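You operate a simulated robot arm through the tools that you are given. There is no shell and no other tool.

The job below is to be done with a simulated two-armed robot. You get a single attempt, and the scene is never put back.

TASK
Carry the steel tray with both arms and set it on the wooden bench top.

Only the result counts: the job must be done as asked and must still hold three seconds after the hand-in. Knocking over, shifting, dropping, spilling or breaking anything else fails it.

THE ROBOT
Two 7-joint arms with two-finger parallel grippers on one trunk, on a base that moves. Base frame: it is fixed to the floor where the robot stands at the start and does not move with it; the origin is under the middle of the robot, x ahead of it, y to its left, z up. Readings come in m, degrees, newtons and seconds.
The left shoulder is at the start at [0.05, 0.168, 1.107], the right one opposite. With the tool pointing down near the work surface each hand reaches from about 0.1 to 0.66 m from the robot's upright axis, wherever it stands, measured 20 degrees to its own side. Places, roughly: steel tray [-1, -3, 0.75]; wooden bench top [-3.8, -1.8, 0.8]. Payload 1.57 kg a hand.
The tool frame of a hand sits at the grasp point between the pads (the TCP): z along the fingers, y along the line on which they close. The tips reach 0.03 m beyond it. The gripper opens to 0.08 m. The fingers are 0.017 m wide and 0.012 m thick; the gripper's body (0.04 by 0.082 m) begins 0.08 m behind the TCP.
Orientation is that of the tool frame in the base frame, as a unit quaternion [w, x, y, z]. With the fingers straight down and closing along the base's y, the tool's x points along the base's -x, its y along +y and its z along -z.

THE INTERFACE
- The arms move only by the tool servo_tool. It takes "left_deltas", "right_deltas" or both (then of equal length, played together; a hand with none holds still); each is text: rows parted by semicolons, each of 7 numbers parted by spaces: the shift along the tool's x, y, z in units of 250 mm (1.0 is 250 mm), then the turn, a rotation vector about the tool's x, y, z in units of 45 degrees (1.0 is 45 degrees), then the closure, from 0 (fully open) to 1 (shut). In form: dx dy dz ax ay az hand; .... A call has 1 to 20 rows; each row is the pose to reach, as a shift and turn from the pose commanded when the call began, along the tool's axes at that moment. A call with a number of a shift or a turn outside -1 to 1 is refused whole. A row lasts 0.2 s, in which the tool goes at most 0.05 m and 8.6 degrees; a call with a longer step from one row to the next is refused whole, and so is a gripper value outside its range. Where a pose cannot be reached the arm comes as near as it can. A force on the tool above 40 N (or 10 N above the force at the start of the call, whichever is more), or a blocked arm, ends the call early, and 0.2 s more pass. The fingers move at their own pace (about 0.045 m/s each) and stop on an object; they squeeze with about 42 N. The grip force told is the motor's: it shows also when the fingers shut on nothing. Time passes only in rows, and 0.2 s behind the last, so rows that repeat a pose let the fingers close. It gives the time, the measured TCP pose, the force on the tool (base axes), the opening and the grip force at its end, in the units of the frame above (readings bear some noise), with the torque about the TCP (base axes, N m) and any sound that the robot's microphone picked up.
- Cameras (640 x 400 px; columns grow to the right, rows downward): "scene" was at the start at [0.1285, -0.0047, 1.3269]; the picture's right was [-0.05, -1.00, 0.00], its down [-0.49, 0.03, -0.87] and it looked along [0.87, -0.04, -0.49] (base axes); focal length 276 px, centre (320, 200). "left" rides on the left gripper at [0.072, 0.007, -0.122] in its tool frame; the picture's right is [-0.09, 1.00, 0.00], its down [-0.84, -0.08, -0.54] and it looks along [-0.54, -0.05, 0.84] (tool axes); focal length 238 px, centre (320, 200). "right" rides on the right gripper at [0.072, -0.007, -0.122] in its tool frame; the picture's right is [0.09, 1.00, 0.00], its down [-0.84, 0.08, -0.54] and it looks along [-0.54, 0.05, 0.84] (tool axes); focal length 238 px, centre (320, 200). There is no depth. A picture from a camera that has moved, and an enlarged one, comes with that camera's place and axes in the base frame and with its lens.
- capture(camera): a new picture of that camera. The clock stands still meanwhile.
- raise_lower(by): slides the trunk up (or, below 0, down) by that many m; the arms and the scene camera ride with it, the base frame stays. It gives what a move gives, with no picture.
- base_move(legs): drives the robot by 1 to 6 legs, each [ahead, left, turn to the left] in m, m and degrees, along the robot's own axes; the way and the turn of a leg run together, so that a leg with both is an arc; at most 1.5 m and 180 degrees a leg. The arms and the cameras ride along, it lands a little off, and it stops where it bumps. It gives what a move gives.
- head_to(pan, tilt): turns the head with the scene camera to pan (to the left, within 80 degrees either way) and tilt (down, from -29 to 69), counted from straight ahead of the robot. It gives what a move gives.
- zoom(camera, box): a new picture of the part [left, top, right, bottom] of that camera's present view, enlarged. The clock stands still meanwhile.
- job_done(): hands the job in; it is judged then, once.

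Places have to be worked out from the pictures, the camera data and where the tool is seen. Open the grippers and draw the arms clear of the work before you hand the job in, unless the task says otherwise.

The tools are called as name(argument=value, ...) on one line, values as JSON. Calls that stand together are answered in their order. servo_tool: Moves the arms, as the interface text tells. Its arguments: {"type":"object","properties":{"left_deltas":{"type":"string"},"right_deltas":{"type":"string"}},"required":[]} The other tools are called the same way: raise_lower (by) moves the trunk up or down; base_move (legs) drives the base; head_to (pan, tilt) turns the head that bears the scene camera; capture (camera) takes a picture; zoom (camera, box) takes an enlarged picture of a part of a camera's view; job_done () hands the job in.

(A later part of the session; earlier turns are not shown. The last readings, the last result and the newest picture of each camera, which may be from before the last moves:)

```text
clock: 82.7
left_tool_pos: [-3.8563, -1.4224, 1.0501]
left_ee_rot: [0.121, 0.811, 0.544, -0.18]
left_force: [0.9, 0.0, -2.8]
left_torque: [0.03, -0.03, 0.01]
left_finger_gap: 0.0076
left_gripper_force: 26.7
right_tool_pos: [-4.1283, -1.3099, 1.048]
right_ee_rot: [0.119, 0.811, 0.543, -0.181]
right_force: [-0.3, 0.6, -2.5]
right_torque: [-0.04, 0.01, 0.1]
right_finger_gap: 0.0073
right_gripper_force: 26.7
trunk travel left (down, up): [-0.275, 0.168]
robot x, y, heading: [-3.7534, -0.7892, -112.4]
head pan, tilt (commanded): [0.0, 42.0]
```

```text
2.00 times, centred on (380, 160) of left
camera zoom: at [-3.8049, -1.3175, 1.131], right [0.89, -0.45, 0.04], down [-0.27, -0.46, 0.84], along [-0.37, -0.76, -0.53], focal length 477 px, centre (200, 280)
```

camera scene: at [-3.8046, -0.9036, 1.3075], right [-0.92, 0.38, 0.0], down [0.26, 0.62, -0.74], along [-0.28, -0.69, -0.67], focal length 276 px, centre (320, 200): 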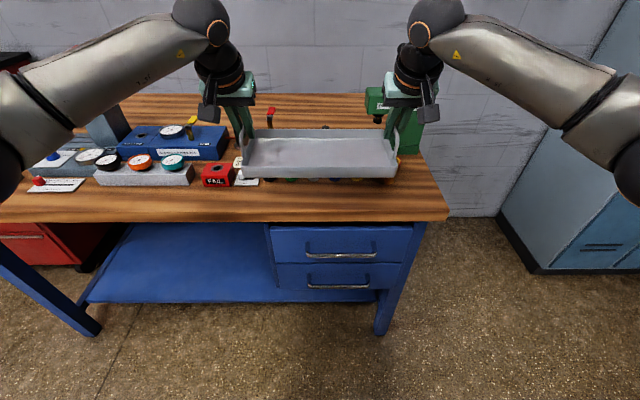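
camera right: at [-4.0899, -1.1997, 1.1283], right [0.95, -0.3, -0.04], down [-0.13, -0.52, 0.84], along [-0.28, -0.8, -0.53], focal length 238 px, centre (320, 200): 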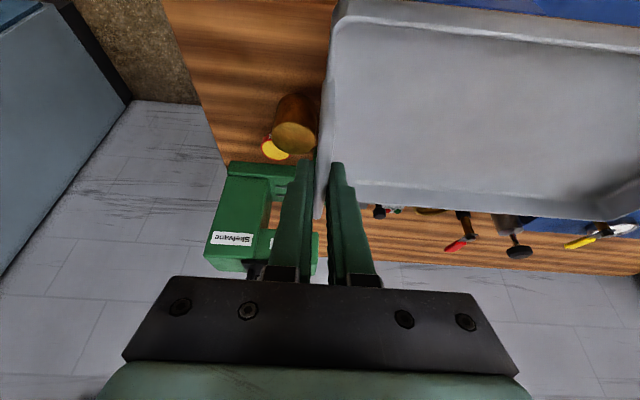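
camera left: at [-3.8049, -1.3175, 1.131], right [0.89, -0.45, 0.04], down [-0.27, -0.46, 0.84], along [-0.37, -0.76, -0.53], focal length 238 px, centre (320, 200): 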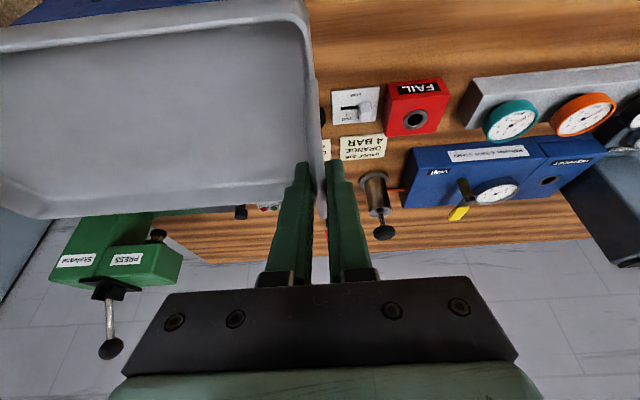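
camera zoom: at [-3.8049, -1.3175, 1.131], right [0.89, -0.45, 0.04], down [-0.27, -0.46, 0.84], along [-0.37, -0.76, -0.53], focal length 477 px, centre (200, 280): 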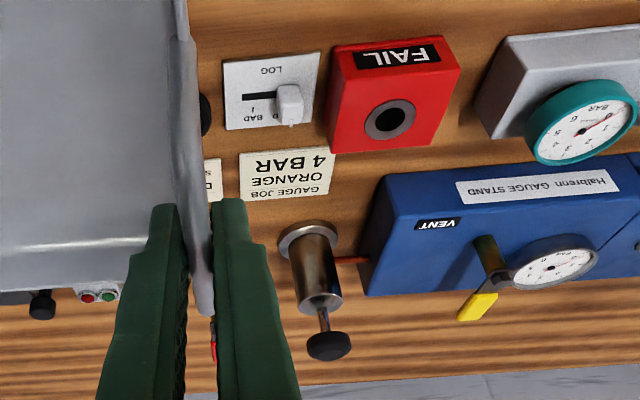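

Two heights agree: bench top z of about 0.835, rings' front at D of about 0.599, tray back at 0.571. I now lower the tray by 0.12 m with both arms (the reverse of the lift), leaving about 3 cm of air under it.

servo_tool(left_deltas="0.0203 0 0.0435 0 0 0 1; 0.0406 0 0.087 0 0 0 1; 0.0608 0 0.1305 0 0 0 1; 0.0811 0 0.174 0 0 0 1; 0.1014 0 0.2175 0 0 0 1; 0.1217 0 0.261 0 0 0 1; 0.142 0 0.3045 0 0 0 1; 0.1622 0 0.348 0 0 0 1; 0.1825 0 0.3915 0 0 0 1; 0.2028 0 0.435 0 0 0 1; 0.2028 0 0.435 0 0 0 1", right_deltas="0.0203 0 0.0435 0 0 0 1; 0.0406 0 0.087 0 0 0 1; 0.0608 0 0.1305 0 0 0 1; 0.0811 0 0.174 0 0 0 1; 0.1014 0 0.2175 0 0 0 1; 0.1217 0 0.261 0 0 0 1; 0.142 0 0.3045 0 0 0 1; 0.1622 0 0.348 0 0 0 1; 0.1825 0 0.3915 0 0 0 1; 0.2028 0 0.435 0 0 0 1; 0.2028 0 0.435 0 0 0 1")

capture(camera="scene")

capture(camera="right")

capture(camera="left")

```text
clock: 85.1
left_tool_pos: [-3.855, -1.424, 0.9281]
left_ee_rot: [0.12, 0.811, 0.544, -0.18]
left_force: [-1.4, -0.9, -2.3]
left_torque: [-0.02, 0.01, 0.1]
left_finger_gap: 0.0075
left_gripper_force: 26.7
right_tool_pos: [-4.1293, -1.3109, 0.9274]
right_ee_rot: [0.121, 0.812, 0.542, -0.181]
right_force: [0.3, 1.6, -2.9]
right_torque: [0.05, -0.02, 0.23]
right_finger_gap: 0.0078
right_gripper_force: 27.1
trunk travel left (down, up): [-0.275, 0.168]
robot x, y, heading: [-3.7555, -0.7891, -112.4]
head pan, tilt (commanded): [0.0, 42.0]
```

```text
taken
camera scene: at [-3.8047, -0.9037, 1.3074], right [-0.92, 0.38, 0.0], down [0.26, 0.62, -0.74], along [-0.28, -0.69, -0.67], focal length 276 px, centre (320, 200)
```

scene: 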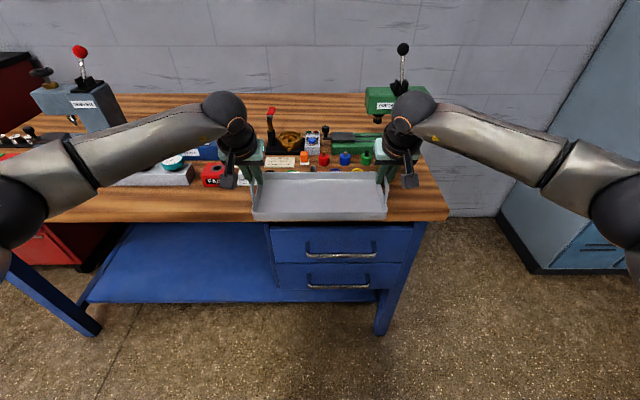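

```text
taken
camera right: at [-4.0907, -1.2011, 1.0083], right [0.95, -0.3, -0.04], down [-0.13, -0.52, 0.84], along [-0.28, -0.8, -0.53], focal length 238 px, centre (320, 200)
```

right: 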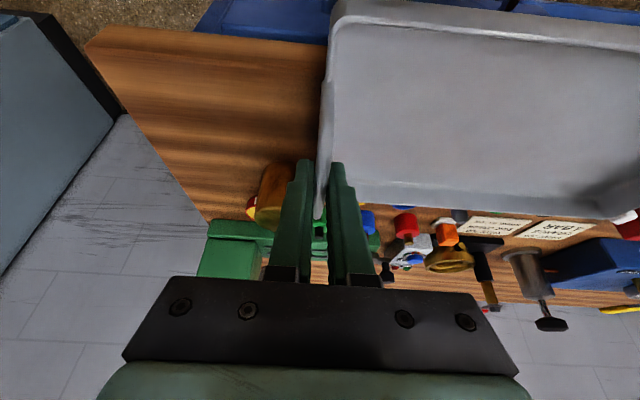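

```text
taken
camera left: at [-3.8053, -1.3181, 1.0091], right [0.89, -0.45, 0.04], down [-0.27, -0.46, 0.84], along [-0.37, -0.76, -0.53], focal length 238 px, centre (320, 200)
```

left: 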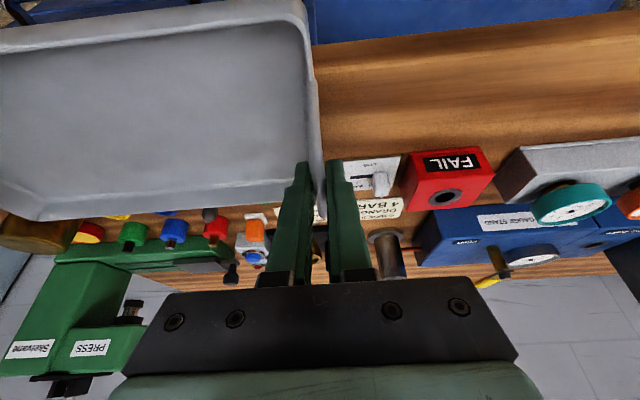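

The tray hovers about 2.6 cm above the bench, overlapping the front strip. I zoom in to see how its back edge sits relative to the rings, card and cup.

zoom(camera="scene", box=[220, 130, 420, 240])

zoom(camera="right", box=[220, 130, 480, 290])

zoom(camera="left", box=[180, 130, 440, 290])

```text
3.20 times, centred on (320, 185) of scene
camera zoom: at [-3.8047, -0.9037, 1.3074], right [-0.92, 0.38, 0.0], down [0.26, 0.62, -0.74], along [-0.28, -0.69, -0.67], focal length 885 px, centre (320, 248)
```

zoom: 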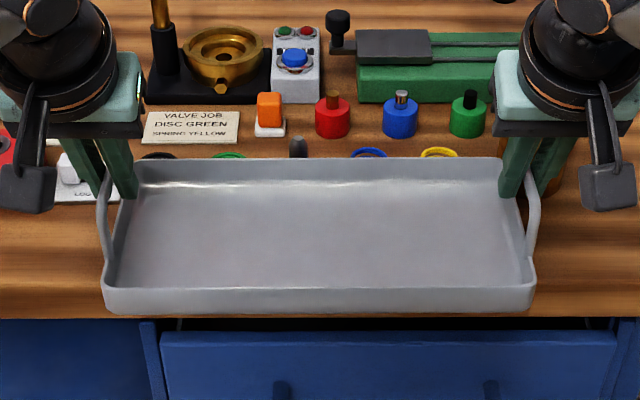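

```text
2.46 times, centred on (350, 210) of right
camera zoom: at [-4.0907, -1.2011, 1.0083], right [0.95, -0.3, -0.04], down [-0.13, -0.52, 0.84], along [-0.28, -0.8, -0.53], focal length 587 px, centre (246, 175)
```

zoom: 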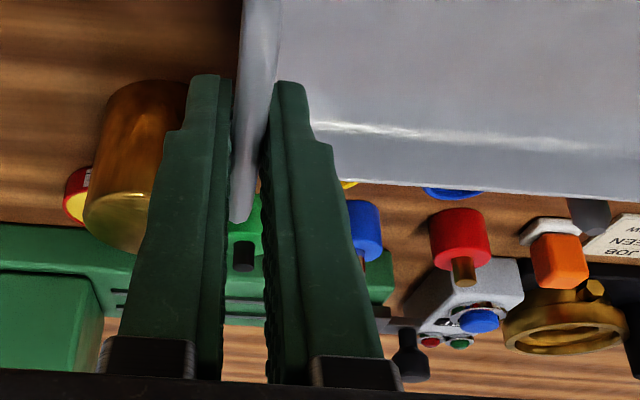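

```text
2.46 times, centred on (310, 210) of left
camera zoom: at [-3.8053, -1.3181, 1.0091], right [0.89, -0.45, 0.04], down [-0.27, -0.46, 0.84], along [-0.37, -0.76, -0.53], focal length 587 px, centre (345, 175)
```

zoom: 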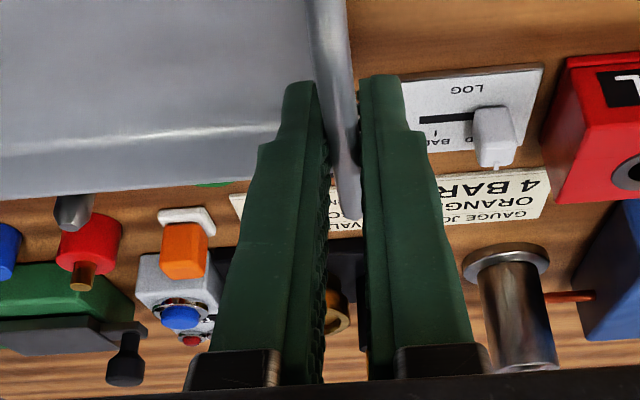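

The back rim is about 26 mm short of the rings, with 12 to 17 mm of room to the card and cup at the sides. I push the tray 18 mm ahead while hovering.

servo_tool(left_deltas="-0.0163 0 0.0076 0 0 0 1; -0.0327 0 0.0152 0 0 0 1; -0.049 0 0.0228 0 0 0 1; -0.0653 0 0.0304 0 0 0 1; -0.0653 0 0.0304 0 0 0 1", right_deltas="-0.0163 0 0.0076 0 0 0 1; -0.0327 0 0.0152 0 0 0 1; -0.049 0 0.0228 0 0 0 1; -0.0653 0 0.0304 0 0 0 1; -0.0653 0 0.0304 0 0 0 1")

zoom(camera="scene", box=[220, 130, 420, 240])

zoom(camera="right", box=[220, 100, 480, 260])

zoom(camera="left", box=[180, 100, 440, 260])

```text
clock: 86.3
left_tool_pos: [-3.862, -1.4405, 0.929]
left_ee_rot: [0.12, 0.811, 0.544, -0.179]
left_force: [-1.7, 0.6, -2.4]
left_torque: [-0.11, 0.08, -0.04]
left_finger_gap: 0.0072
left_gripper_force: 26.1
right_tool_pos: [-4.1356, -1.3255, 0.9266]
right_ee_rot: [0.121, 0.811, 0.544, -0.18]
right_force: [0.5, -0.7, -2.5]
right_torque: [0.16, -0.05, 0.02]
right_finger_gap: 0.0073
right_gripper_force: 26.3
trunk travel left (down, up): [-0.275, 0.168]
robot x, y, heading: [-3.7538, -0.7879, -111.9]
head pan, tilt (commanded): [0.0, 42.0]
```

```text
3.20 times, centred on (320, 185) of scene
camera zoom: at [-3.8047, -0.9037, 1.3074], right [-0.92, 0.38, 0.0], down [0.26, 0.62, -0.74], along [-0.28, -0.69, -0.67], focal length 885 px, centre (320, 248)
```

zoom: 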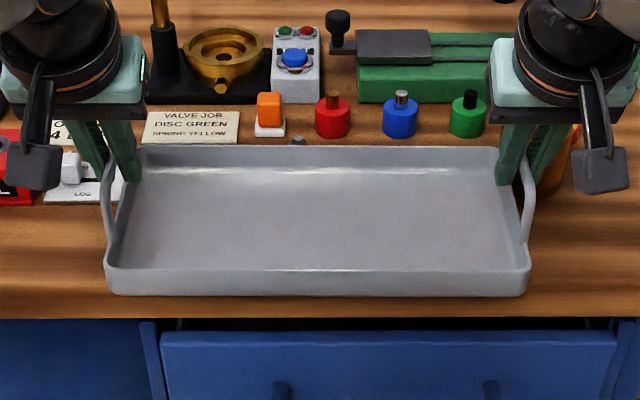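

```text
2.46 times, centred on (350, 180) of right
camera zoom: at [-4.0964, -1.2155, 1.0075], right [0.95, -0.3, -0.04], down [-0.13, -0.52, 0.84], along [-0.28, -0.8, -0.53], focal length 587 px, centre (246, 249)
```

zoom: 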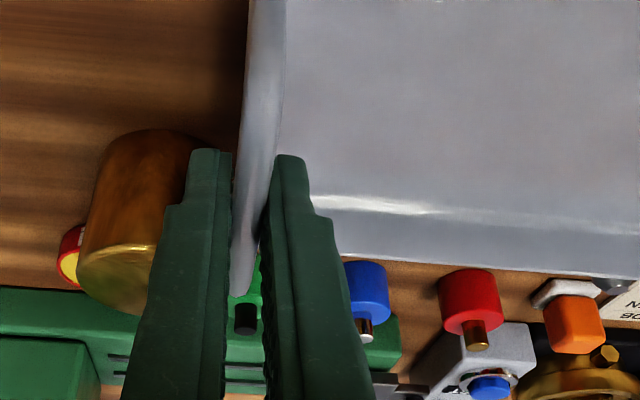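

```text
2.46 times, centred on (310, 180) of left
camera zoom: at [-3.8118, -1.3345, 1.0108], right [0.89, -0.46, 0.04], down [-0.27, -0.46, 0.84], along [-0.37, -0.76, -0.53], focal length 587 px, centre (345, 249)
```

zoom: 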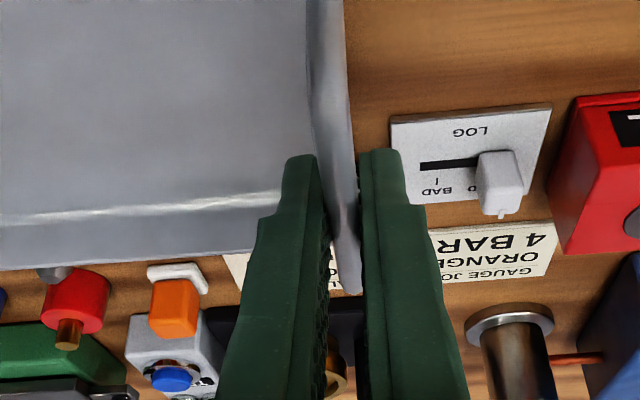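

Back rim is now about 1 cm short of the rings and the tray is square to the bench. I lower 20 mm slowly, then feel for contact in small steps.

servo_tool(left_deltas="0.0068 0 0.0145 0 0 0 1; 0.0135 0 0.029 0 0 0 1; 0.0203 0 0.0435 0 0 0 1; 0.027 0 0.058 0 0 0 1; 0.0338 0 0.0725 0 0 0 1; 0.0338 0 0.0725 0 0 0 1", right_deltas="0.0068 0 0.0145 0 0 0 1; 0.0135 0 0.029 0 0 0 1; 0.0203 0 0.0435 0 0 0 1; 0.027 0 0.058 0 0 0 1; 0.0338 0 0.0725 0 0 0 1; 0.0338 0 0.0725 0 0 0 1")

zoom(camera="scene", box=[220, 130, 420, 240])

```text
clock: 87.7
left_tool_pos: [-3.8615, -1.4373, 0.9132]
left_ee_rot: [0.122, 0.811, 0.542, -0.184]
left_force: [-6.1, 2.4, 15.6]
left_torque: [-0.49, 0.22, 0.07]
left_finger_gap: 0.0079
left_gripper_force: 26.6
right_tool_pos: [-4.1346, -1.3228, 0.9125]
right_ee_rot: [0.124, 0.81, 0.543, -0.182]
right_force: [4.6, 4.9, 14.8]
right_torque: [-0.41, 0.2, 0.15]
right_finger_gap: 0.0076
right_gripper_force: 26.7
trunk travel left (down, up): [-0.275, 0.168]
robot x, y, heading: [-3.7538, -0.7854, -112.3]
head pan, tilt (commanded): [0.0, 42.0]
```

```text
3.20 times, centred on (320, 185) of scene
camera zoom: at [-3.8034, -0.8992, 1.3082], right [-0.92, 0.38, 0.0], down [0.25, 0.62, -0.75], along [-0.28, -0.69, -0.67], focal length 885 px, centre (320, 248)
```

zoom: 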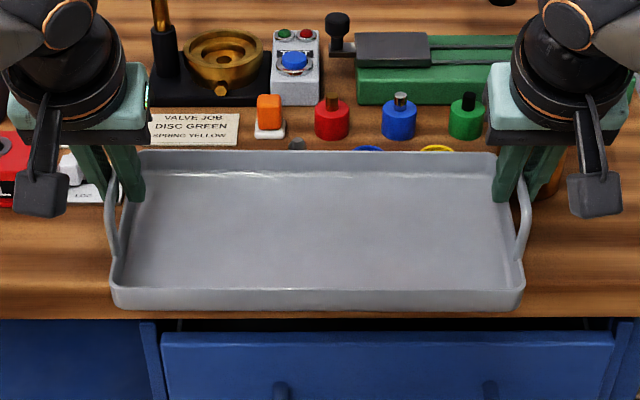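

Contact: both hands now read about +15 N, equal left and right, so the tray has landed flat. I ease off 4 mm to take the pressing force away before releasing.

servo_tool(left_deltas="-0.0034 0 -0.0073 0 0 0 1; -0.0068 0 -0.0145 0 0 0 1; -0.0068 0 -0.0145 0 0 0 1", right_deltas="-0.0034 0 -0.0073 0 0 0 1; -0.0068 0 -0.0145 0 0 0 1; -0.0068 0 -0.0145 0 0 0 1")

zoom(camera="scene", box=[220, 130, 420, 240])

zoom(camera="left", box=[180, 100, 440, 260])

zoom(camera="right", box=[220, 100, 480, 260])

```text
clock: 88.5
left_tool_pos: [-3.8617, -1.4376, 0.9151]
left_ee_rot: [0.121, 0.811, 0.544, -0.179]
left_force: [-9.3, 4.1, 8.3]
left_torque: [-0.31, 0.13, 0.07]
left_finger_gap: 0.0077
left_gripper_force: 27.4
right_tool_pos: [-4.1345, -1.3245, 0.9119]
right_ee_rot: [0.12, 0.812, 0.543, -0.18]
right_force: [6.9, 1.9, 7.0]
right_torque: [-0.39, 0.15, 0.14]
right_finger_gap: 0.0076
right_gripper_force: 27.3
trunk travel left (down, up): [-0.275, 0.168]
robot x, y, heading: [-3.757, -0.7891, -112.6]
head pan, tilt (commanded): [0.0, 42.0]
```

```text
3.20 times, centred on (320, 185) of scene
camera zoom: at [-3.8042, -0.9011, 1.3076], right [-0.92, 0.38, 0.0], down [0.25, 0.62, -0.74], along [-0.28, -0.69, -0.67], focal length 885 px, centre (320, 248)
```

zoom: 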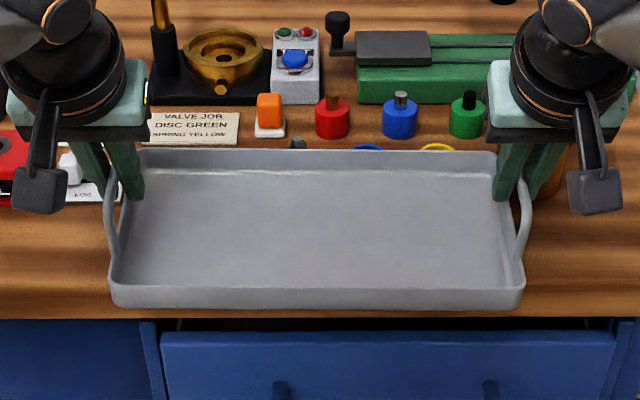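

```text
2.46 times, centred on (310, 180) of left
camera zoom: at [-3.8111, -1.3318, 0.9962], right [0.89, -0.46, 0.04], down [-0.27, -0.46, 0.85], along [-0.37, -0.76, -0.53], focal length 587 px, centre (345, 249)
```

zoom: 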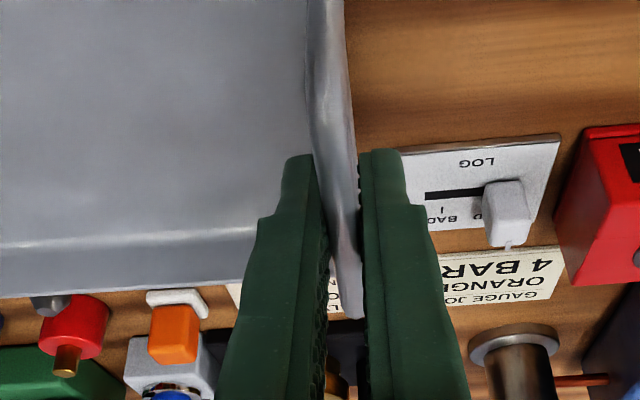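

```text
2.46 times, centred on (350, 180) of right
camera zoom: at [-4.0966, -1.2143, 0.9934], right [0.95, -0.3, -0.04], down [-0.13, -0.52, 0.85], along [-0.28, -0.8, -0.53], focal length 587 px, centre (246, 249)
```

zoom: 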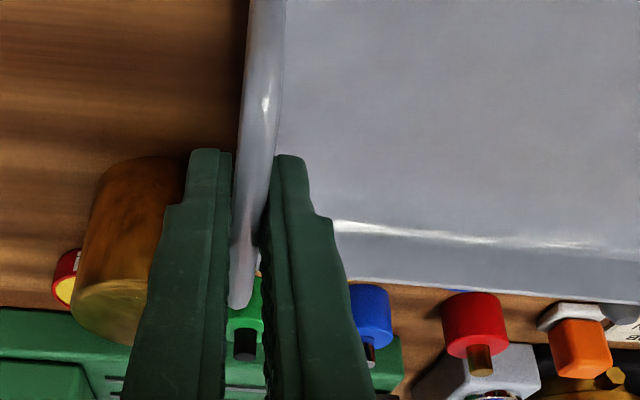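

Still about +8 N on each hand, falling about 2 N per mm, so I ease off another 4 mm to bring the hands to zero load with the tray resting on the bench.

servo_tool(left_deltas="-0.0034 0 -0.0073 0 0 0 1; -0.0068 0 -0.0145 0 0 0 1; -0.0068 0 -0.0145 0 0 0 1", right_deltas="-0.0034 0 -0.0073 0 0 0 1; -0.0068 0 -0.0145 0 0 0 1; -0.0068 0 -0.0145 0 0 0 1")

zoom(camera="scene", box=[220, 130, 420, 240])

```text
clock: 89.3
left_tool_pos: [-3.8608, -1.4396, 0.9152]
left_ee_rot: [0.12, 0.811, 0.544, -0.178]
left_force: [-9.3, 3.5, -1.5]
left_torque: [-0.34, 0.13, 0.01]
left_finger_gap: 0.0079
left_gripper_force: 26.5
right_tool_pos: [-4.1342, -1.327, 0.9141]
right_ee_rot: [0.12, 0.812, 0.543, -0.179]
right_force: [9.2, -3.1, -1.0]
right_torque: [0.37, -0.1, 0.07]
right_finger_gap: 0.0074
right_gripper_force: 27.0
trunk travel left (down, up): [-0.275, 0.168]
robot x, y, heading: [-3.7558, -0.7883, -112.3]
head pan, tilt (commanded): [0.0, 42.0]
```

```text
3.20 times, centred on (320, 185) of scene
camera zoom: at [-3.8046, -0.9037, 1.3072], right [-0.92, 0.38, 0.0], down [0.26, 0.62, -0.74], along [-0.28, -0.69, -0.67], focal length 885 px, centre (320, 248)
```

zoom: 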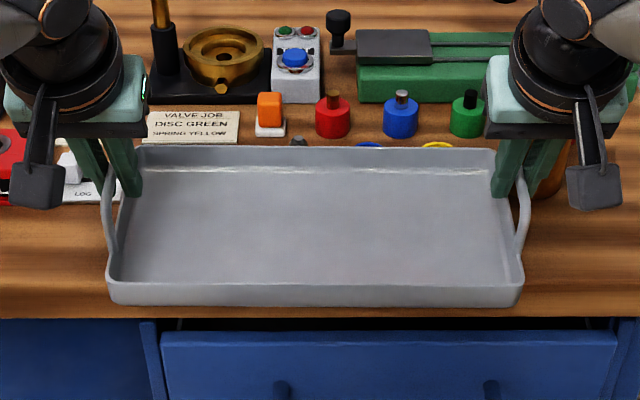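

The hands now carry almost nothing (about -1 N each), so the tray rests on the bench. Before releasing I check the gap between its back wall and the rings with the wrist cameras.

zoom(camera="left", box=[100, 160, 300, 260])

zoom(camera="right", box=[340, 160, 540, 260])

zoom(camera="scene", box=[245, 160, 395, 190])

```text
3.20 times, centred on (200, 210) of left
camera zoom: at [-3.8105, -1.3346, 0.9973], right [0.89, -0.46, 0.04], down [-0.27, -0.46, 0.84], along [-0.37, -0.76, -0.54], focal length 763 px, centre (704, 168)
```

zoom: 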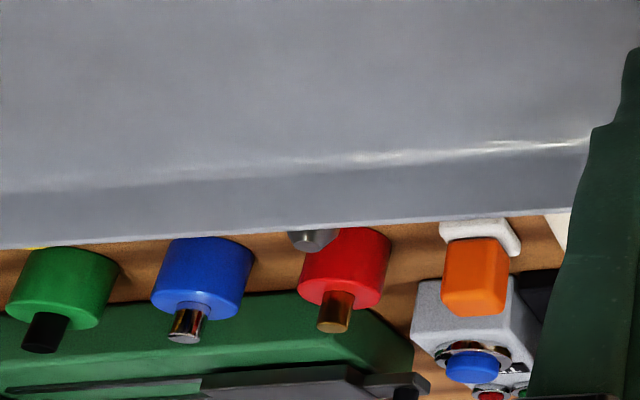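

```text
3.20 times, centred on (440, 210) of right
camera zoom: at [-4.0957, -1.2165, 0.9955], right [0.95, -0.3, -0.04], down [-0.13, -0.52, 0.84], along [-0.27, -0.8, -0.54], focal length 763 px, centre (-64, 168)
```

zoom: 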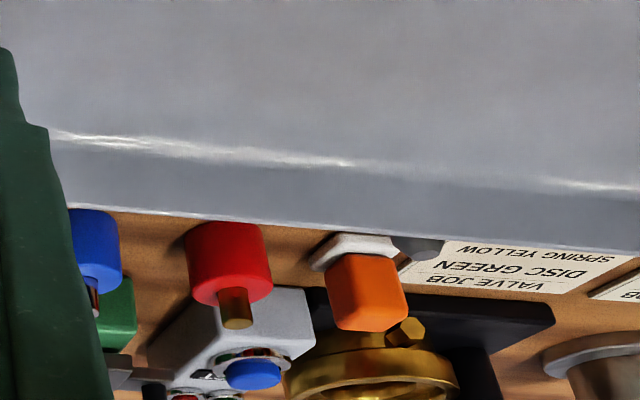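

```text
4.27 times, centred on (320, 175) of scene
camera zoom: at [-3.8046, -0.9037, 1.3072], right [-0.92, 0.38, 0.0], down [0.26, 0.62, -0.74], along [-0.28, -0.69, -0.67], focal length 1180 px, centre (320, 307)
```

zoom: 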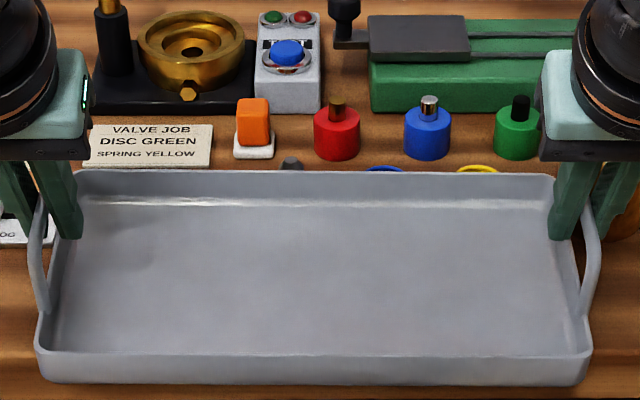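

The pin, coils and labels behind the tray stand where they were, and the tray is seated. I open both grippers moderately (to about 36 mm) so the bars come free.

servo_tool(left_deltas="0 0 0 0 0 0 0.9; 0 0 0 0 0 0 0.75; 0 0 0 0 0 0 0.55; 0 0 0 0 0 0 0.55; 0 0 0 0 0 0 0.55; 0 0 0 0 0 0 0.55", right_deltas="0 0 0 0 0 0 0.9; 0 0 0 0 0 0 0.75; 0 0 0 0 0 0 0.55; 0 0 0 0 0 0 0.55; 0 0 0 0 0 0 0.55; 0 0 0 0 0 0 0.55")

zoom(camera="scene", box=[220, 130, 420, 240])

zoom(camera="left", box=[220, 100, 420, 240])

zoom(camera="right", box=[220, 100, 420, 240])

```text
clock: 90.7
left_tool_pos: [-3.861, -1.44, 0.916]
left_ee_rot: [0.12, 0.81, 0.544, -0.18]
left_force: [1.1, -0.3, 0.2]
left_torque: [0.04, -0.02, -0.01]
left_finger_gap: 0.0363
left_gripper_force: 0.1
right_tool_pos: [-4.1347, -1.3269, 0.915]
right_ee_rot: [0.119, 0.811, 0.543, -0.18]
right_force: [-0.7, 0.6, 0.2]
right_torque: [0.01, 0.01, -0.02]
right_finger_gap: 0.0361
right_gripper_force: 0.1
trunk travel left (down, up): [-0.275, 0.168]
robot x, y, heading: [-3.7534, -0.7911, -112.4]
head pan, tilt (commanded): [0.0, 42.0]
```

```text
3.20 times, centred on (320, 185) of scene
camera zoom: at [-3.8045, -0.9032, 1.3075], right [-0.92, 0.38, 0.0], down [0.26, 0.62, -0.74], along [-0.28, -0.69, -0.67], focal length 885 px, centre (320, 248)
```

zoom: 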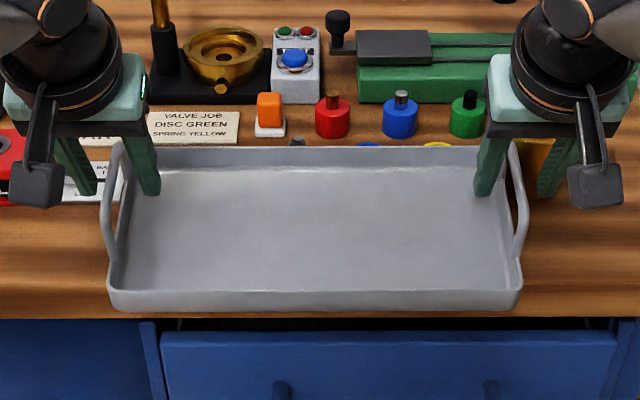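

```text
2.86 times, centred on (320, 170) of left
camera zoom: at [-3.8105, -1.3346, 0.9985], right [0.89, -0.45, 0.04], down [-0.27, -0.46, 0.84], along [-0.37, -0.76, -0.53], focal length 681 px, centre (320, 286)
```

zoom: 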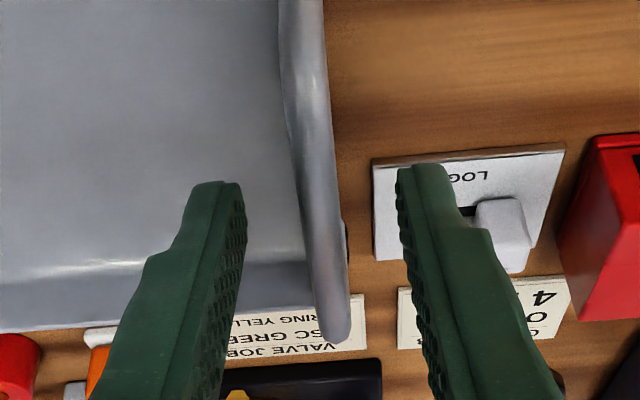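

```text
2.86 times, centred on (320, 170) of right
camera zoom: at [-4.0966, -1.2162, 0.9963], right [0.95, -0.3, -0.04], down [-0.13, -0.52, 0.84], along [-0.28, -0.8, -0.53], focal length 681 px, centre (320, 286)
```

zoom: 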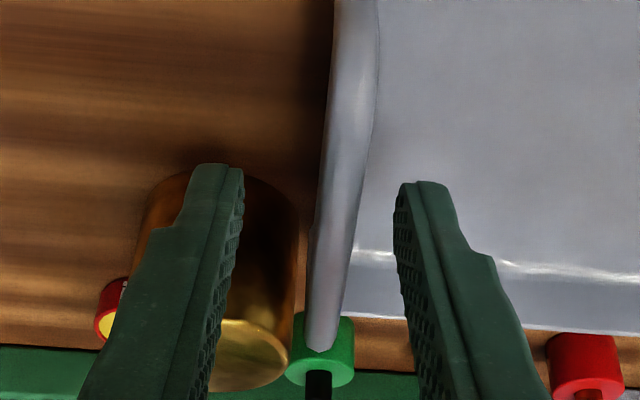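

Both bars are free with 10+ mm to each pad, forces are zero and the tray stayed put. I raise both hands straight up 0.12 m.

servo_tool(left_deltas="-0.0101 0 -0.0218 0 0 0 0.55; -0.0203 0 -0.0435 0 0 0 0.55; -0.0406 0 -0.087 0 0 0 0.55; -0.0608 0 -0.1305 0 0 0 0.55; -0.0811 0 -0.174 0 0 0 0.55; -0.1014 0 -0.2175 0 0 0 0.55; -0.1217 0 -0.261 0 0 0 0.55; -0.142 0 -0.3045 0 0 0 0.55; -0.1622 0 -0.348 0 0 0 0.55; -0.1825 0 -0.3915 0 0 0 0.55; -0.2028 0 -0.435 0 0 0 0.55; -0.2028 0 -0.435 0 0 0 0.55", right_deltas="-0.0101 0 -0.0218 0 0 0 0.55; -0.0203 0 -0.0435 0 0 0 0.55; -0.0406 0 -0.087 0 0 0 0.55; -0.0608 0 -0.1305 0 0 0 0.55; -0.0811 0 -0.174 0 0 0 0.55; -0.1014 0 -0.2175 0 0 0 0.55; -0.1217 0 -0.261 0 0 0 0.55; -0.142 0 -0.3045 0 0 0 0.55; -0.1622 0 -0.348 0 0 0 0.55; -0.1825 0 -0.3915 0 0 0 0.55; -0.2028 0 -0.435 0 0 0 0.55; -0.2028 0 -0.435 0 0 0 0.55")

capture(camera="scene")

zoom(camera="left", box=[160, 0, 480, 200])

zoom(camera="right", box=[160, 0, 480, 200])

```text
clock: 93.3
left_tool_pos: [-3.8617, -1.4389, 1.036]
left_ee_rot: [0.122, 0.81, 0.545, -0.179]
left_force: [0.6, 0.7, 0.1]
left_torque: [0.01, -0.05, 0.02]
left_finger_gap: 0.0362
left_gripper_force: 0.0
right_tool_pos: [-4.1357, -1.3262, 1.0341]
right_ee_rot: [0.12, 0.811, 0.543, -0.181]
right_force: [-0.1, 0.0, 0.2]
right_torque: [-0.03, 0.0, -0.01]
right_finger_gap: 0.0359
right_gripper_force: 0.1
trunk travel left (down, up): [-0.275, 0.168]
robot x, y, heading: [-3.7532, -0.7878, -112.6]
head pan, tilt (commanded): [0.0, 42.0]
```

```text
taken
camera scene: at [-3.8045, -0.9033, 1.3075], right [-0.92, 0.38, 0.0], down [0.26, 0.62, -0.74], along [-0.28, -0.69, -0.67], focal length 276 px, centre (320, 200)
```

scene: 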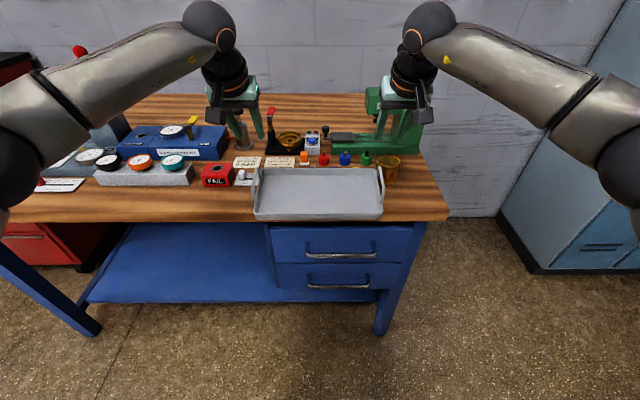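

```text
2.00 times, centred on (320, 100) of left
camera zoom: at [-3.8127, -1.3335, 1.1187], right [0.89, -0.46, 0.04], down [-0.27, -0.46, 0.84], along [-0.37, -0.76, -0.53], focal length 477 px, centre (320, 400)
```

zoom: 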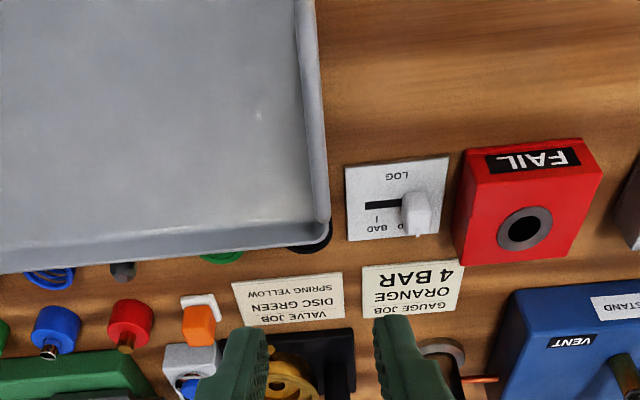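

```text
2.00 times, centred on (320, 100) of right
camera zoom: at [-4.0969, -1.2162, 1.1163], right [0.95, -0.3, -0.04], down [-0.13, -0.52, 0.84], along [-0.28, -0.8, -0.53], focal length 477 px, centre (320, 400)
```

zoom: 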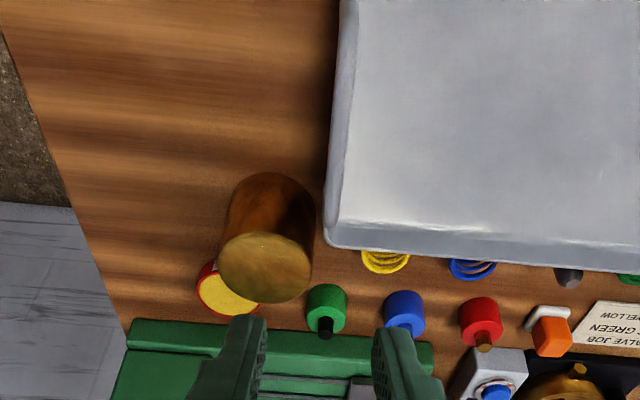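

The hands are clear above the tray. I raise the trunk for a steeper look at how the tray sits relative to the rings and the bench edge.

raise_lower(by=0.165)

head_to(pan=0, tilt=50)

capture(camera="scene")

zoom(camera="scene", box=[230, 140, 420, 240])

zoom(camera="left", box=[200, 0, 440, 150])

zoom(camera="right", box=[200, 0, 440, 150])

```text
clock: 95.2
left_tool_pos: [-3.8613, -1.4392, 1.2018]
left_ee_rot: [0.12, 0.811, 0.544, -0.179]
left_force: [-0.1, 0.3, 0.6]
left_torque: [0.0, 0.03, -0.02]
left_finger_gap: 0.036
left_gripper_force: 0.0
right_tool_pos: [-4.1374, -1.3267, 1.2012]
right_ee_rot: [0.12, 0.811, 0.543, -0.18]
right_force: [0.0, 1.1, 0.1]
right_torque: [0.05, -0.01, -0.01]
right_finger_gap: 0.0361
right_gripper_force: 0.0
trunk travel left (down, up): [-0.44, 0.003]
robot x, y, heading: [-3.7547, -0.7857, -112.5]
head pan, tilt (commanded): [0.0, 42.0]
```

```text
clock: 95.9
left_tool_pos: [-3.8633, -1.4395, 1.2024]
left_ee_rot: [0.121, 0.811, 0.544, -0.179]
left_force: [-0.2, -0.2, -0.5]
left_torque: [0.0, 0.02, 0.0]
left_finger_gap: 0.0362
left_gripper_force: 0.0
right_tool_pos: [-4.1361, -1.3266, 1.1997]
right_ee_rot: [0.119, 0.812, 0.543, -0.18]
right_force: [0.8, 0.2, 0.3]
right_torque: [-0.03, -0.01, 0.03]
right_finger_gap: 0.0361
right_gripper_force: 0.0
trunk travel left (down, up): [-0.44, 0.003]
robot x, y, heading: [-3.7543, -0.7895, -112.5]
head pan, tilt (commanded): [0.0, 50.0]
```

```text
taken
camera scene: at [-3.802, -0.8971, 1.4613], right [-0.92, 0.38, 0.0], down [0.29, 0.71, -0.64], along [-0.25, -0.59, -0.77], focal length 276 px, centre (320, 200)
```

scene: 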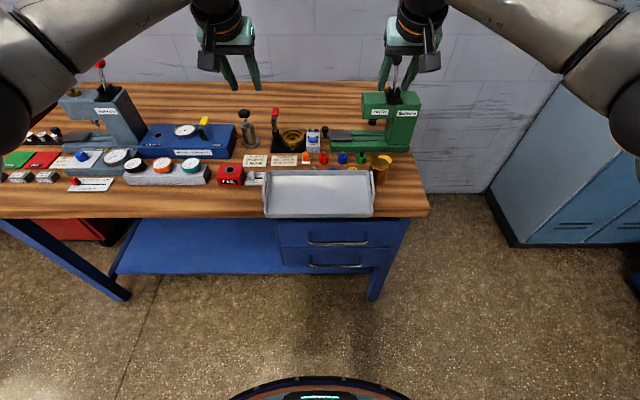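

```text
3.37 times, centred on (325, 190) of scene
camera zoom: at [-3.802, -0.8971, 1.4613], right [-0.92, 0.38, 0.0], down [0.29, 0.71, -0.64], along [-0.25, -0.59, -0.77], focal length 931 px, centre (303, 234)
```

zoom: 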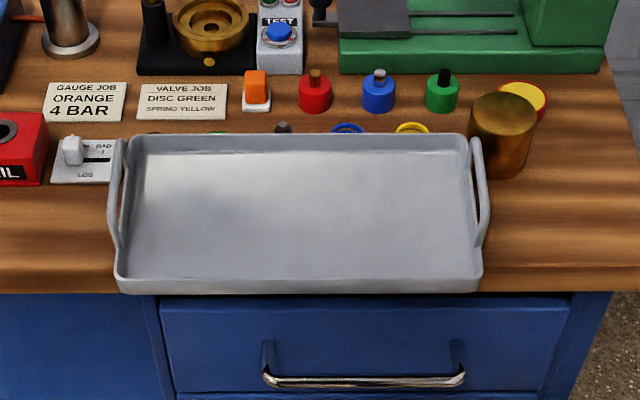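

```text
2.67 times, centred on (320, 75) of left
camera zoom: at [-3.8127, -1.3334, 1.2835], right [0.89, -0.45, 0.04], down [-0.27, -0.46, 0.84], along [-0.37, -0.76, -0.53], focal length 636 px, centre (320, 533)
```

zoom: 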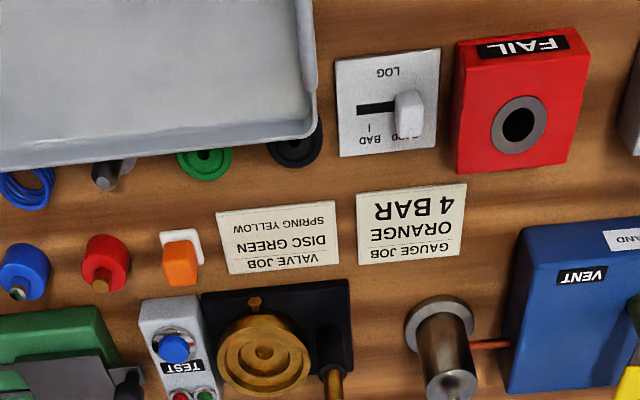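

```text
2.67 times, centred on (320, 75) of right
camera zoom: at [-4.0968, -1.2161, 1.2811], right [0.95, -0.3, -0.04], down [-0.13, -0.52, 0.84], along [-0.28, -0.8, -0.53], focal length 636 px, centre (320, 533)
```

zoom: 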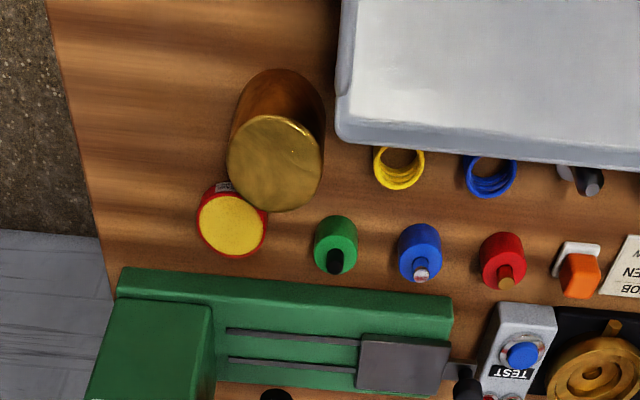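

The back rim looks higher than the front in this view, which suggests the tray's back may be propped on the rings. I back off and lower the trunk for a low, grazing view to check how it really sits.

base_move(legs=[[-0.5, 0, 0]])

raise_lower(by=-0.43)

head_to(pan=0, tilt=12)

capture(camera="scene")

zoom(camera="scene", box=[240, 180, 400, 260])

```text
clock: 98.7
left_tool_pos: [-3.6839, -0.9879, 1.2009]
left_ee_rot: [0.119, 0.815, 0.538, -0.181]
left_force: [0.1, -0.3, 0.4]
left_torque: [-0.05, -0.04, 0.0]
left_finger_gap: 0.0359
left_gripper_force: 0.1
right_tool_pos: [-3.954, -0.8723, 1.2003]
right_ee_rot: [0.118, 0.816, 0.536, -0.181]
right_force: [1.0, -0.4, 0.1]
right_torque: [0.0, -0.01, -0.02]
right_finger_gap: 0.0359
right_gripper_force: 0.0
trunk travel left (down, up): [-0.44, 0.003]
robot x, y, heading: [-3.5642, -0.3416, -113.5]
head pan, tilt (commanded): [0.0, 50.0]
```

```text
refused: -0.43 is not a number from -0.4 to 0.4
```

```text
clock: 99.8
left_tool_pos: [-3.6843, -0.9897, 1.2013]
left_ee_rot: [0.118, 0.816, 0.537, -0.18]
left_force: [0.7, -0.2, -0.4]
left_torque: [0.02, -0.02, 0.02]
left_finger_gap: 0.0359
left_gripper_force: 0.0
right_tool_pos: [-3.9552, -0.8713, 1.2004]
right_ee_rot: [0.118, 0.816, 0.536, -0.182]
right_force: [0.6, -0.2, -0.2]
right_torque: [0.02, 0.02, 0.04]
right_finger_gap: 0.0361
right_gripper_force: 0.0
trunk travel left (down, up): [-0.44, 0.003]
robot x, y, heading: [-3.5661, -0.341, -113.2]
head pan, tilt (commanded): [0.0, 12.0]
```

```text
taken
camera scene: at [-3.6211, -0.4633, 1.5198], right [-0.92, 0.4, 0.0], down [0.08, 0.19, -0.98], along [-0.39, -0.9, -0.21], focal length 276 px, centre (320, 200)
```

scene: 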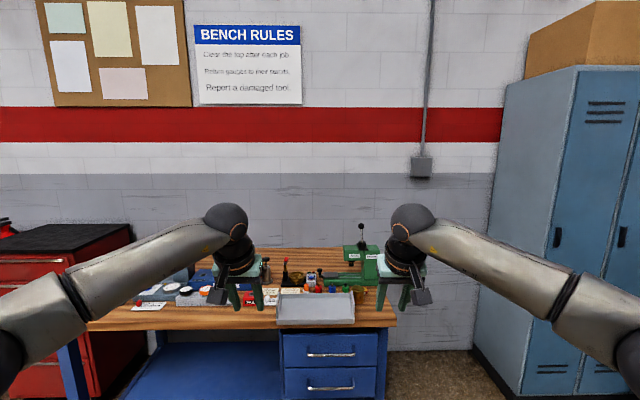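

```text
4.00 times, centred on (320, 220) of scene
camera zoom: at [-3.6211, -0.4633, 1.5198], right [-0.92, 0.4, 0.0], down [0.08, 0.19, -0.98], along [-0.39, -0.9, -0.21], focal length 1106 px, centre (320, 120)
```

zoom: 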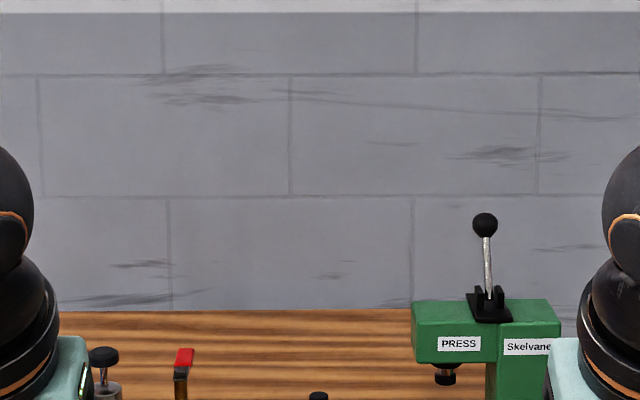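

Lowering the trunk is limited to 0.4 m a call; I lower by 0.4 with the hands well in front of the bench, then take the grazing view.

raise_lower(by=-0.4)

capture(camera="scene")

zoom(camera="scene", box=[230, 170, 400, 270])

```text
clock: 103.6
left_tool_pos: [-3.684, -0.9886, 0.801]
left_ee_rot: [0.12, 0.815, 0.537, -0.18]
left_force: [-0.4, -0.1, 0.2]
left_torque: [-0.01, -0.02, 0.0]
left_finger_gap: 0.036
left_gripper_force: 0.1
right_tool_pos: [-3.9553, -0.8727, 0.799]
right_ee_rot: [0.117, 0.816, 0.537, -0.181]
right_force: [0.0, 0.1, -0.5]
right_torque: [0.01, 0.04, 0.0]
right_finger_gap: 0.036
right_gripper_force: 0.1
trunk travel left (down, up): [-0.04, 0.403]
robot x, y, heading: [-3.5681, -0.343, -113.3]
head pan, tilt (commanded): [0.0, 12.0]
```

```text
taken
camera scene: at [-3.6211, -0.4633, 1.1199], right [-0.92, 0.4, 0.0], down [0.08, 0.19, -0.98], along [-0.39, -0.9, -0.21], focal length 276 px, centre (320, 200)
```

scene: 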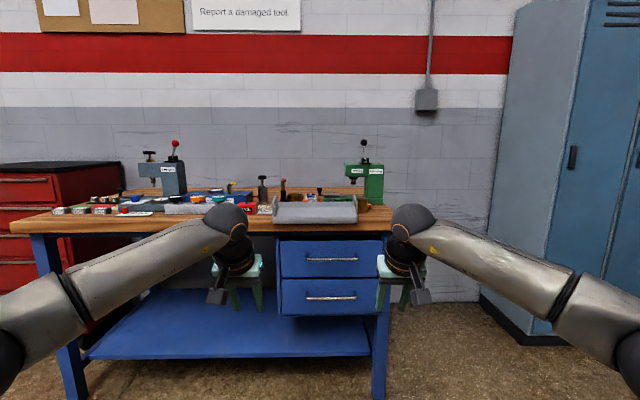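

```text
3.76 times, centred on (315, 220) of scene
camera zoom: at [-3.6211, -0.4633, 1.1199], right [-0.92, 0.4, 0.0], down [0.08, 0.19, -0.98], along [-0.39, -0.9, -0.21], focal length 1041 px, centre (339, 125)
```

zoom: 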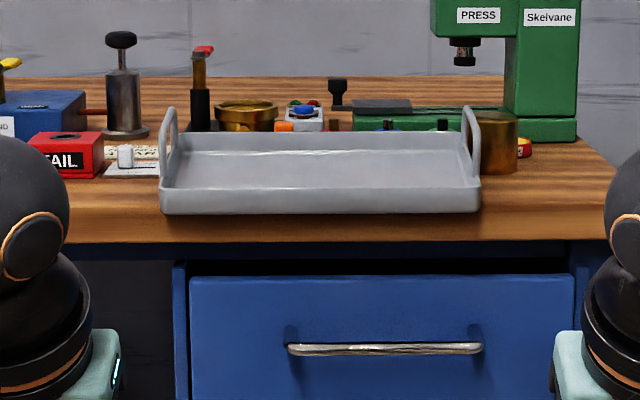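

The grazing view shows clearly that the tray is pitched about 9 degrees: its back edge sits on the rings and it is about 1 cm too far in. I will regrip it, lift it, level it and set it down about 9 mm nearer; first I raise the trunk and drive back to the same spot.

raise_lower(by=0.4)

base_move(legs=[[0, 0, 0.9], [0.47, 0.006, 0]])

head_to(pan=0, tilt=42)

capture(camera="scene")

capture(camera="left")

capture(camera="right")

```text
clock: 107.4
left_tool_pos: [-3.6839, -0.9893, 1.2008]
left_ee_rot: [0.12, 0.815, 0.537, -0.18]
left_force: [0.0, -0.1, 0.3]
left_torque: [-0.01, 0.02, -0.02]
left_finger_gap: 0.036
left_gripper_force: 0.0
right_tool_pos: [-3.9561, -0.8719, 1.2004]
right_ee_rot: [0.118, 0.816, 0.536, -0.181]
right_force: [-0.3, -0.6, 0.1]
right_torque: [-0.02, 0.02, 0.02]
right_finger_gap: 0.0361
right_gripper_force: 0.0
trunk travel left (down, up): [-0.44, 0.003]
robot x, y, heading: [-3.5674, -0.34, -113.5]
head pan, tilt (commanded): [0.0, 12.0]
```

```text
clock: 110.6
left_tool_pos: [-3.848, -1.422, 1.2014]
left_ee_rot: [0.12, 0.811, 0.543, -0.18]
left_force: [-0.8, -0.8, 0.0]
left_torque: [0.0, 0.0, -0.01]
left_finger_gap: 0.0358
left_gripper_force: 0.0
right_tool_pos: [-4.12, -1.3099, 1.2001]
right_ee_rot: [0.119, 0.812, 0.541, -0.181]
right_force: [0.1, -0.2, 0.1]
right_torque: [0.0, -0.01, -0.04]
right_finger_gap: 0.0358
right_gripper_force: 0.0
trunk travel left (down, up): [-0.44, 0.003]
robot x, y, heading: [-3.7372, -0.7744, -112.6]
head pan, tilt (commanded): [0.0, 12.0]
```

```text
clock: 111.5
left_tool_pos: [-3.8468, -1.4214, 1.2016]
left_ee_rot: [0.121, 0.811, 0.544, -0.179]
left_force: [-0.1, 0.0, -0.6]
left_torque: [0.01, -0.04, 0.04]
left_finger_gap: 0.0361
left_gripper_force: 0.1
right_tool_pos: [-4.1195, -1.3078, 1.2015]
right_ee_rot: [0.119, 0.812, 0.542, -0.18]
right_force: [0.6, -0.1, 0.1]
right_torque: [0.03, 0.0, -0.01]
right_finger_gap: 0.0361
right_gripper_force: 0.0
trunk travel left (down, up): [-0.44, 0.003]
robot x, y, heading: [-3.7368, -0.7738, -112.6]
head pan, tilt (commanded): [0.0, 42.0]
```

```text
taken
camera scene: at [-3.7876, -0.8862, 1.4725], right [-0.92, 0.38, 0.0], down [0.26, 0.62, -0.74], along [-0.28, -0.69, -0.67], focal length 276 px, centre (320, 200)
```

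scene: 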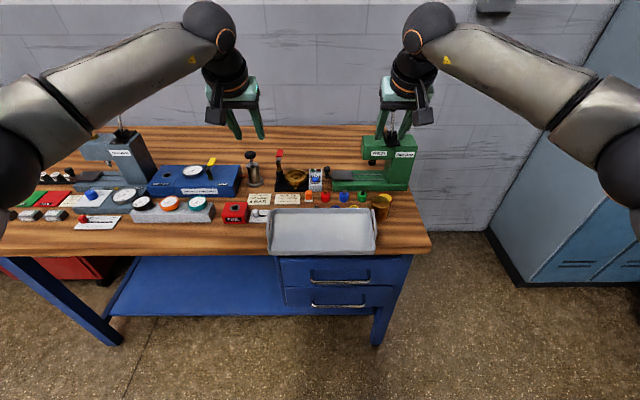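

```text
taken
camera left: at [-3.7966, -1.3164, 1.2834], right [0.89, -0.46, 0.04], down [-0.27, -0.46, 0.84], along [-0.37, -0.76, -0.53], focal length 238 px, centre (320, 200)
```

left: 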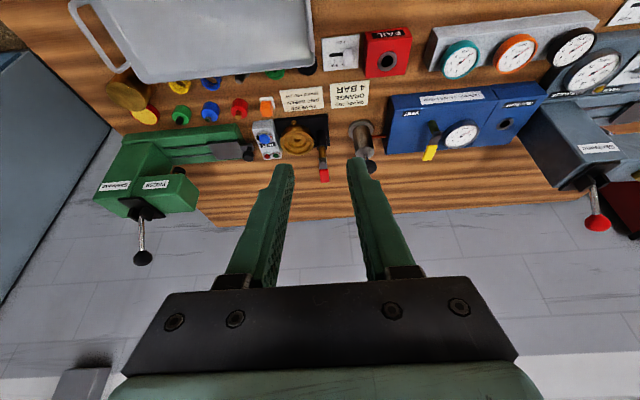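

```text
taken
camera right: at [-4.0805, -1.1986, 1.2811], right [0.95, -0.31, -0.04], down [-0.13, -0.52, 0.84], along [-0.28, -0.8, -0.53], focal length 238 px, centre (320, 200)
```

right: 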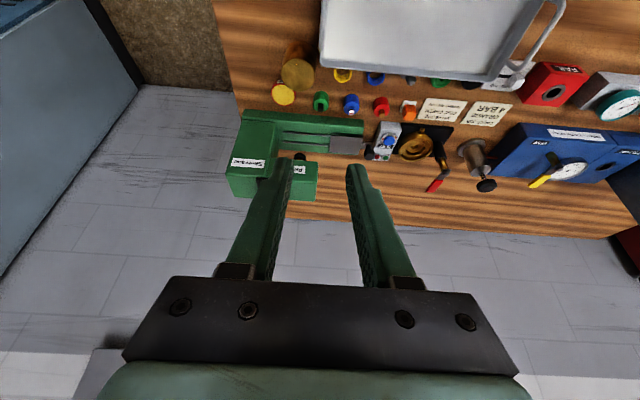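

The tool readings let me return to the release pose: about 23 mm ahead, 6 mm right, then down. I zoom to verify the handles first.

zoom(camera="scene", box=[255, 190, 395, 265])

zoom(camera="left", box=[40, 0, 360, 120])

```text
4.57 times, centred on (325, 228) of scene
camera zoom: at [-3.7876, -0.8862, 1.4725], right [-0.92, 0.38, 0.0], down [0.26, 0.62, -0.74], along [-0.28, -0.69, -0.67], focal length 1264 px, centre (297, 74)
```

zoom: 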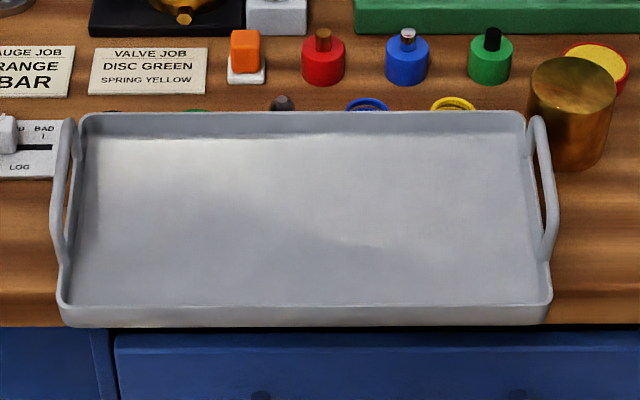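

```text
2.00 times, centred on (200, 60) of left
camera zoom: at [-3.7966, -1.3164, 1.2834], right [0.89, -0.46, 0.04], down [-0.27, -0.46, 0.84], along [-0.37, -0.76, -0.53], focal length 477 px, centre (560, 480)
```

zoom: 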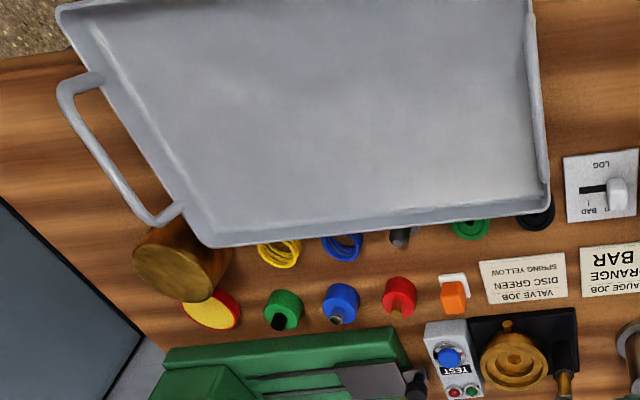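

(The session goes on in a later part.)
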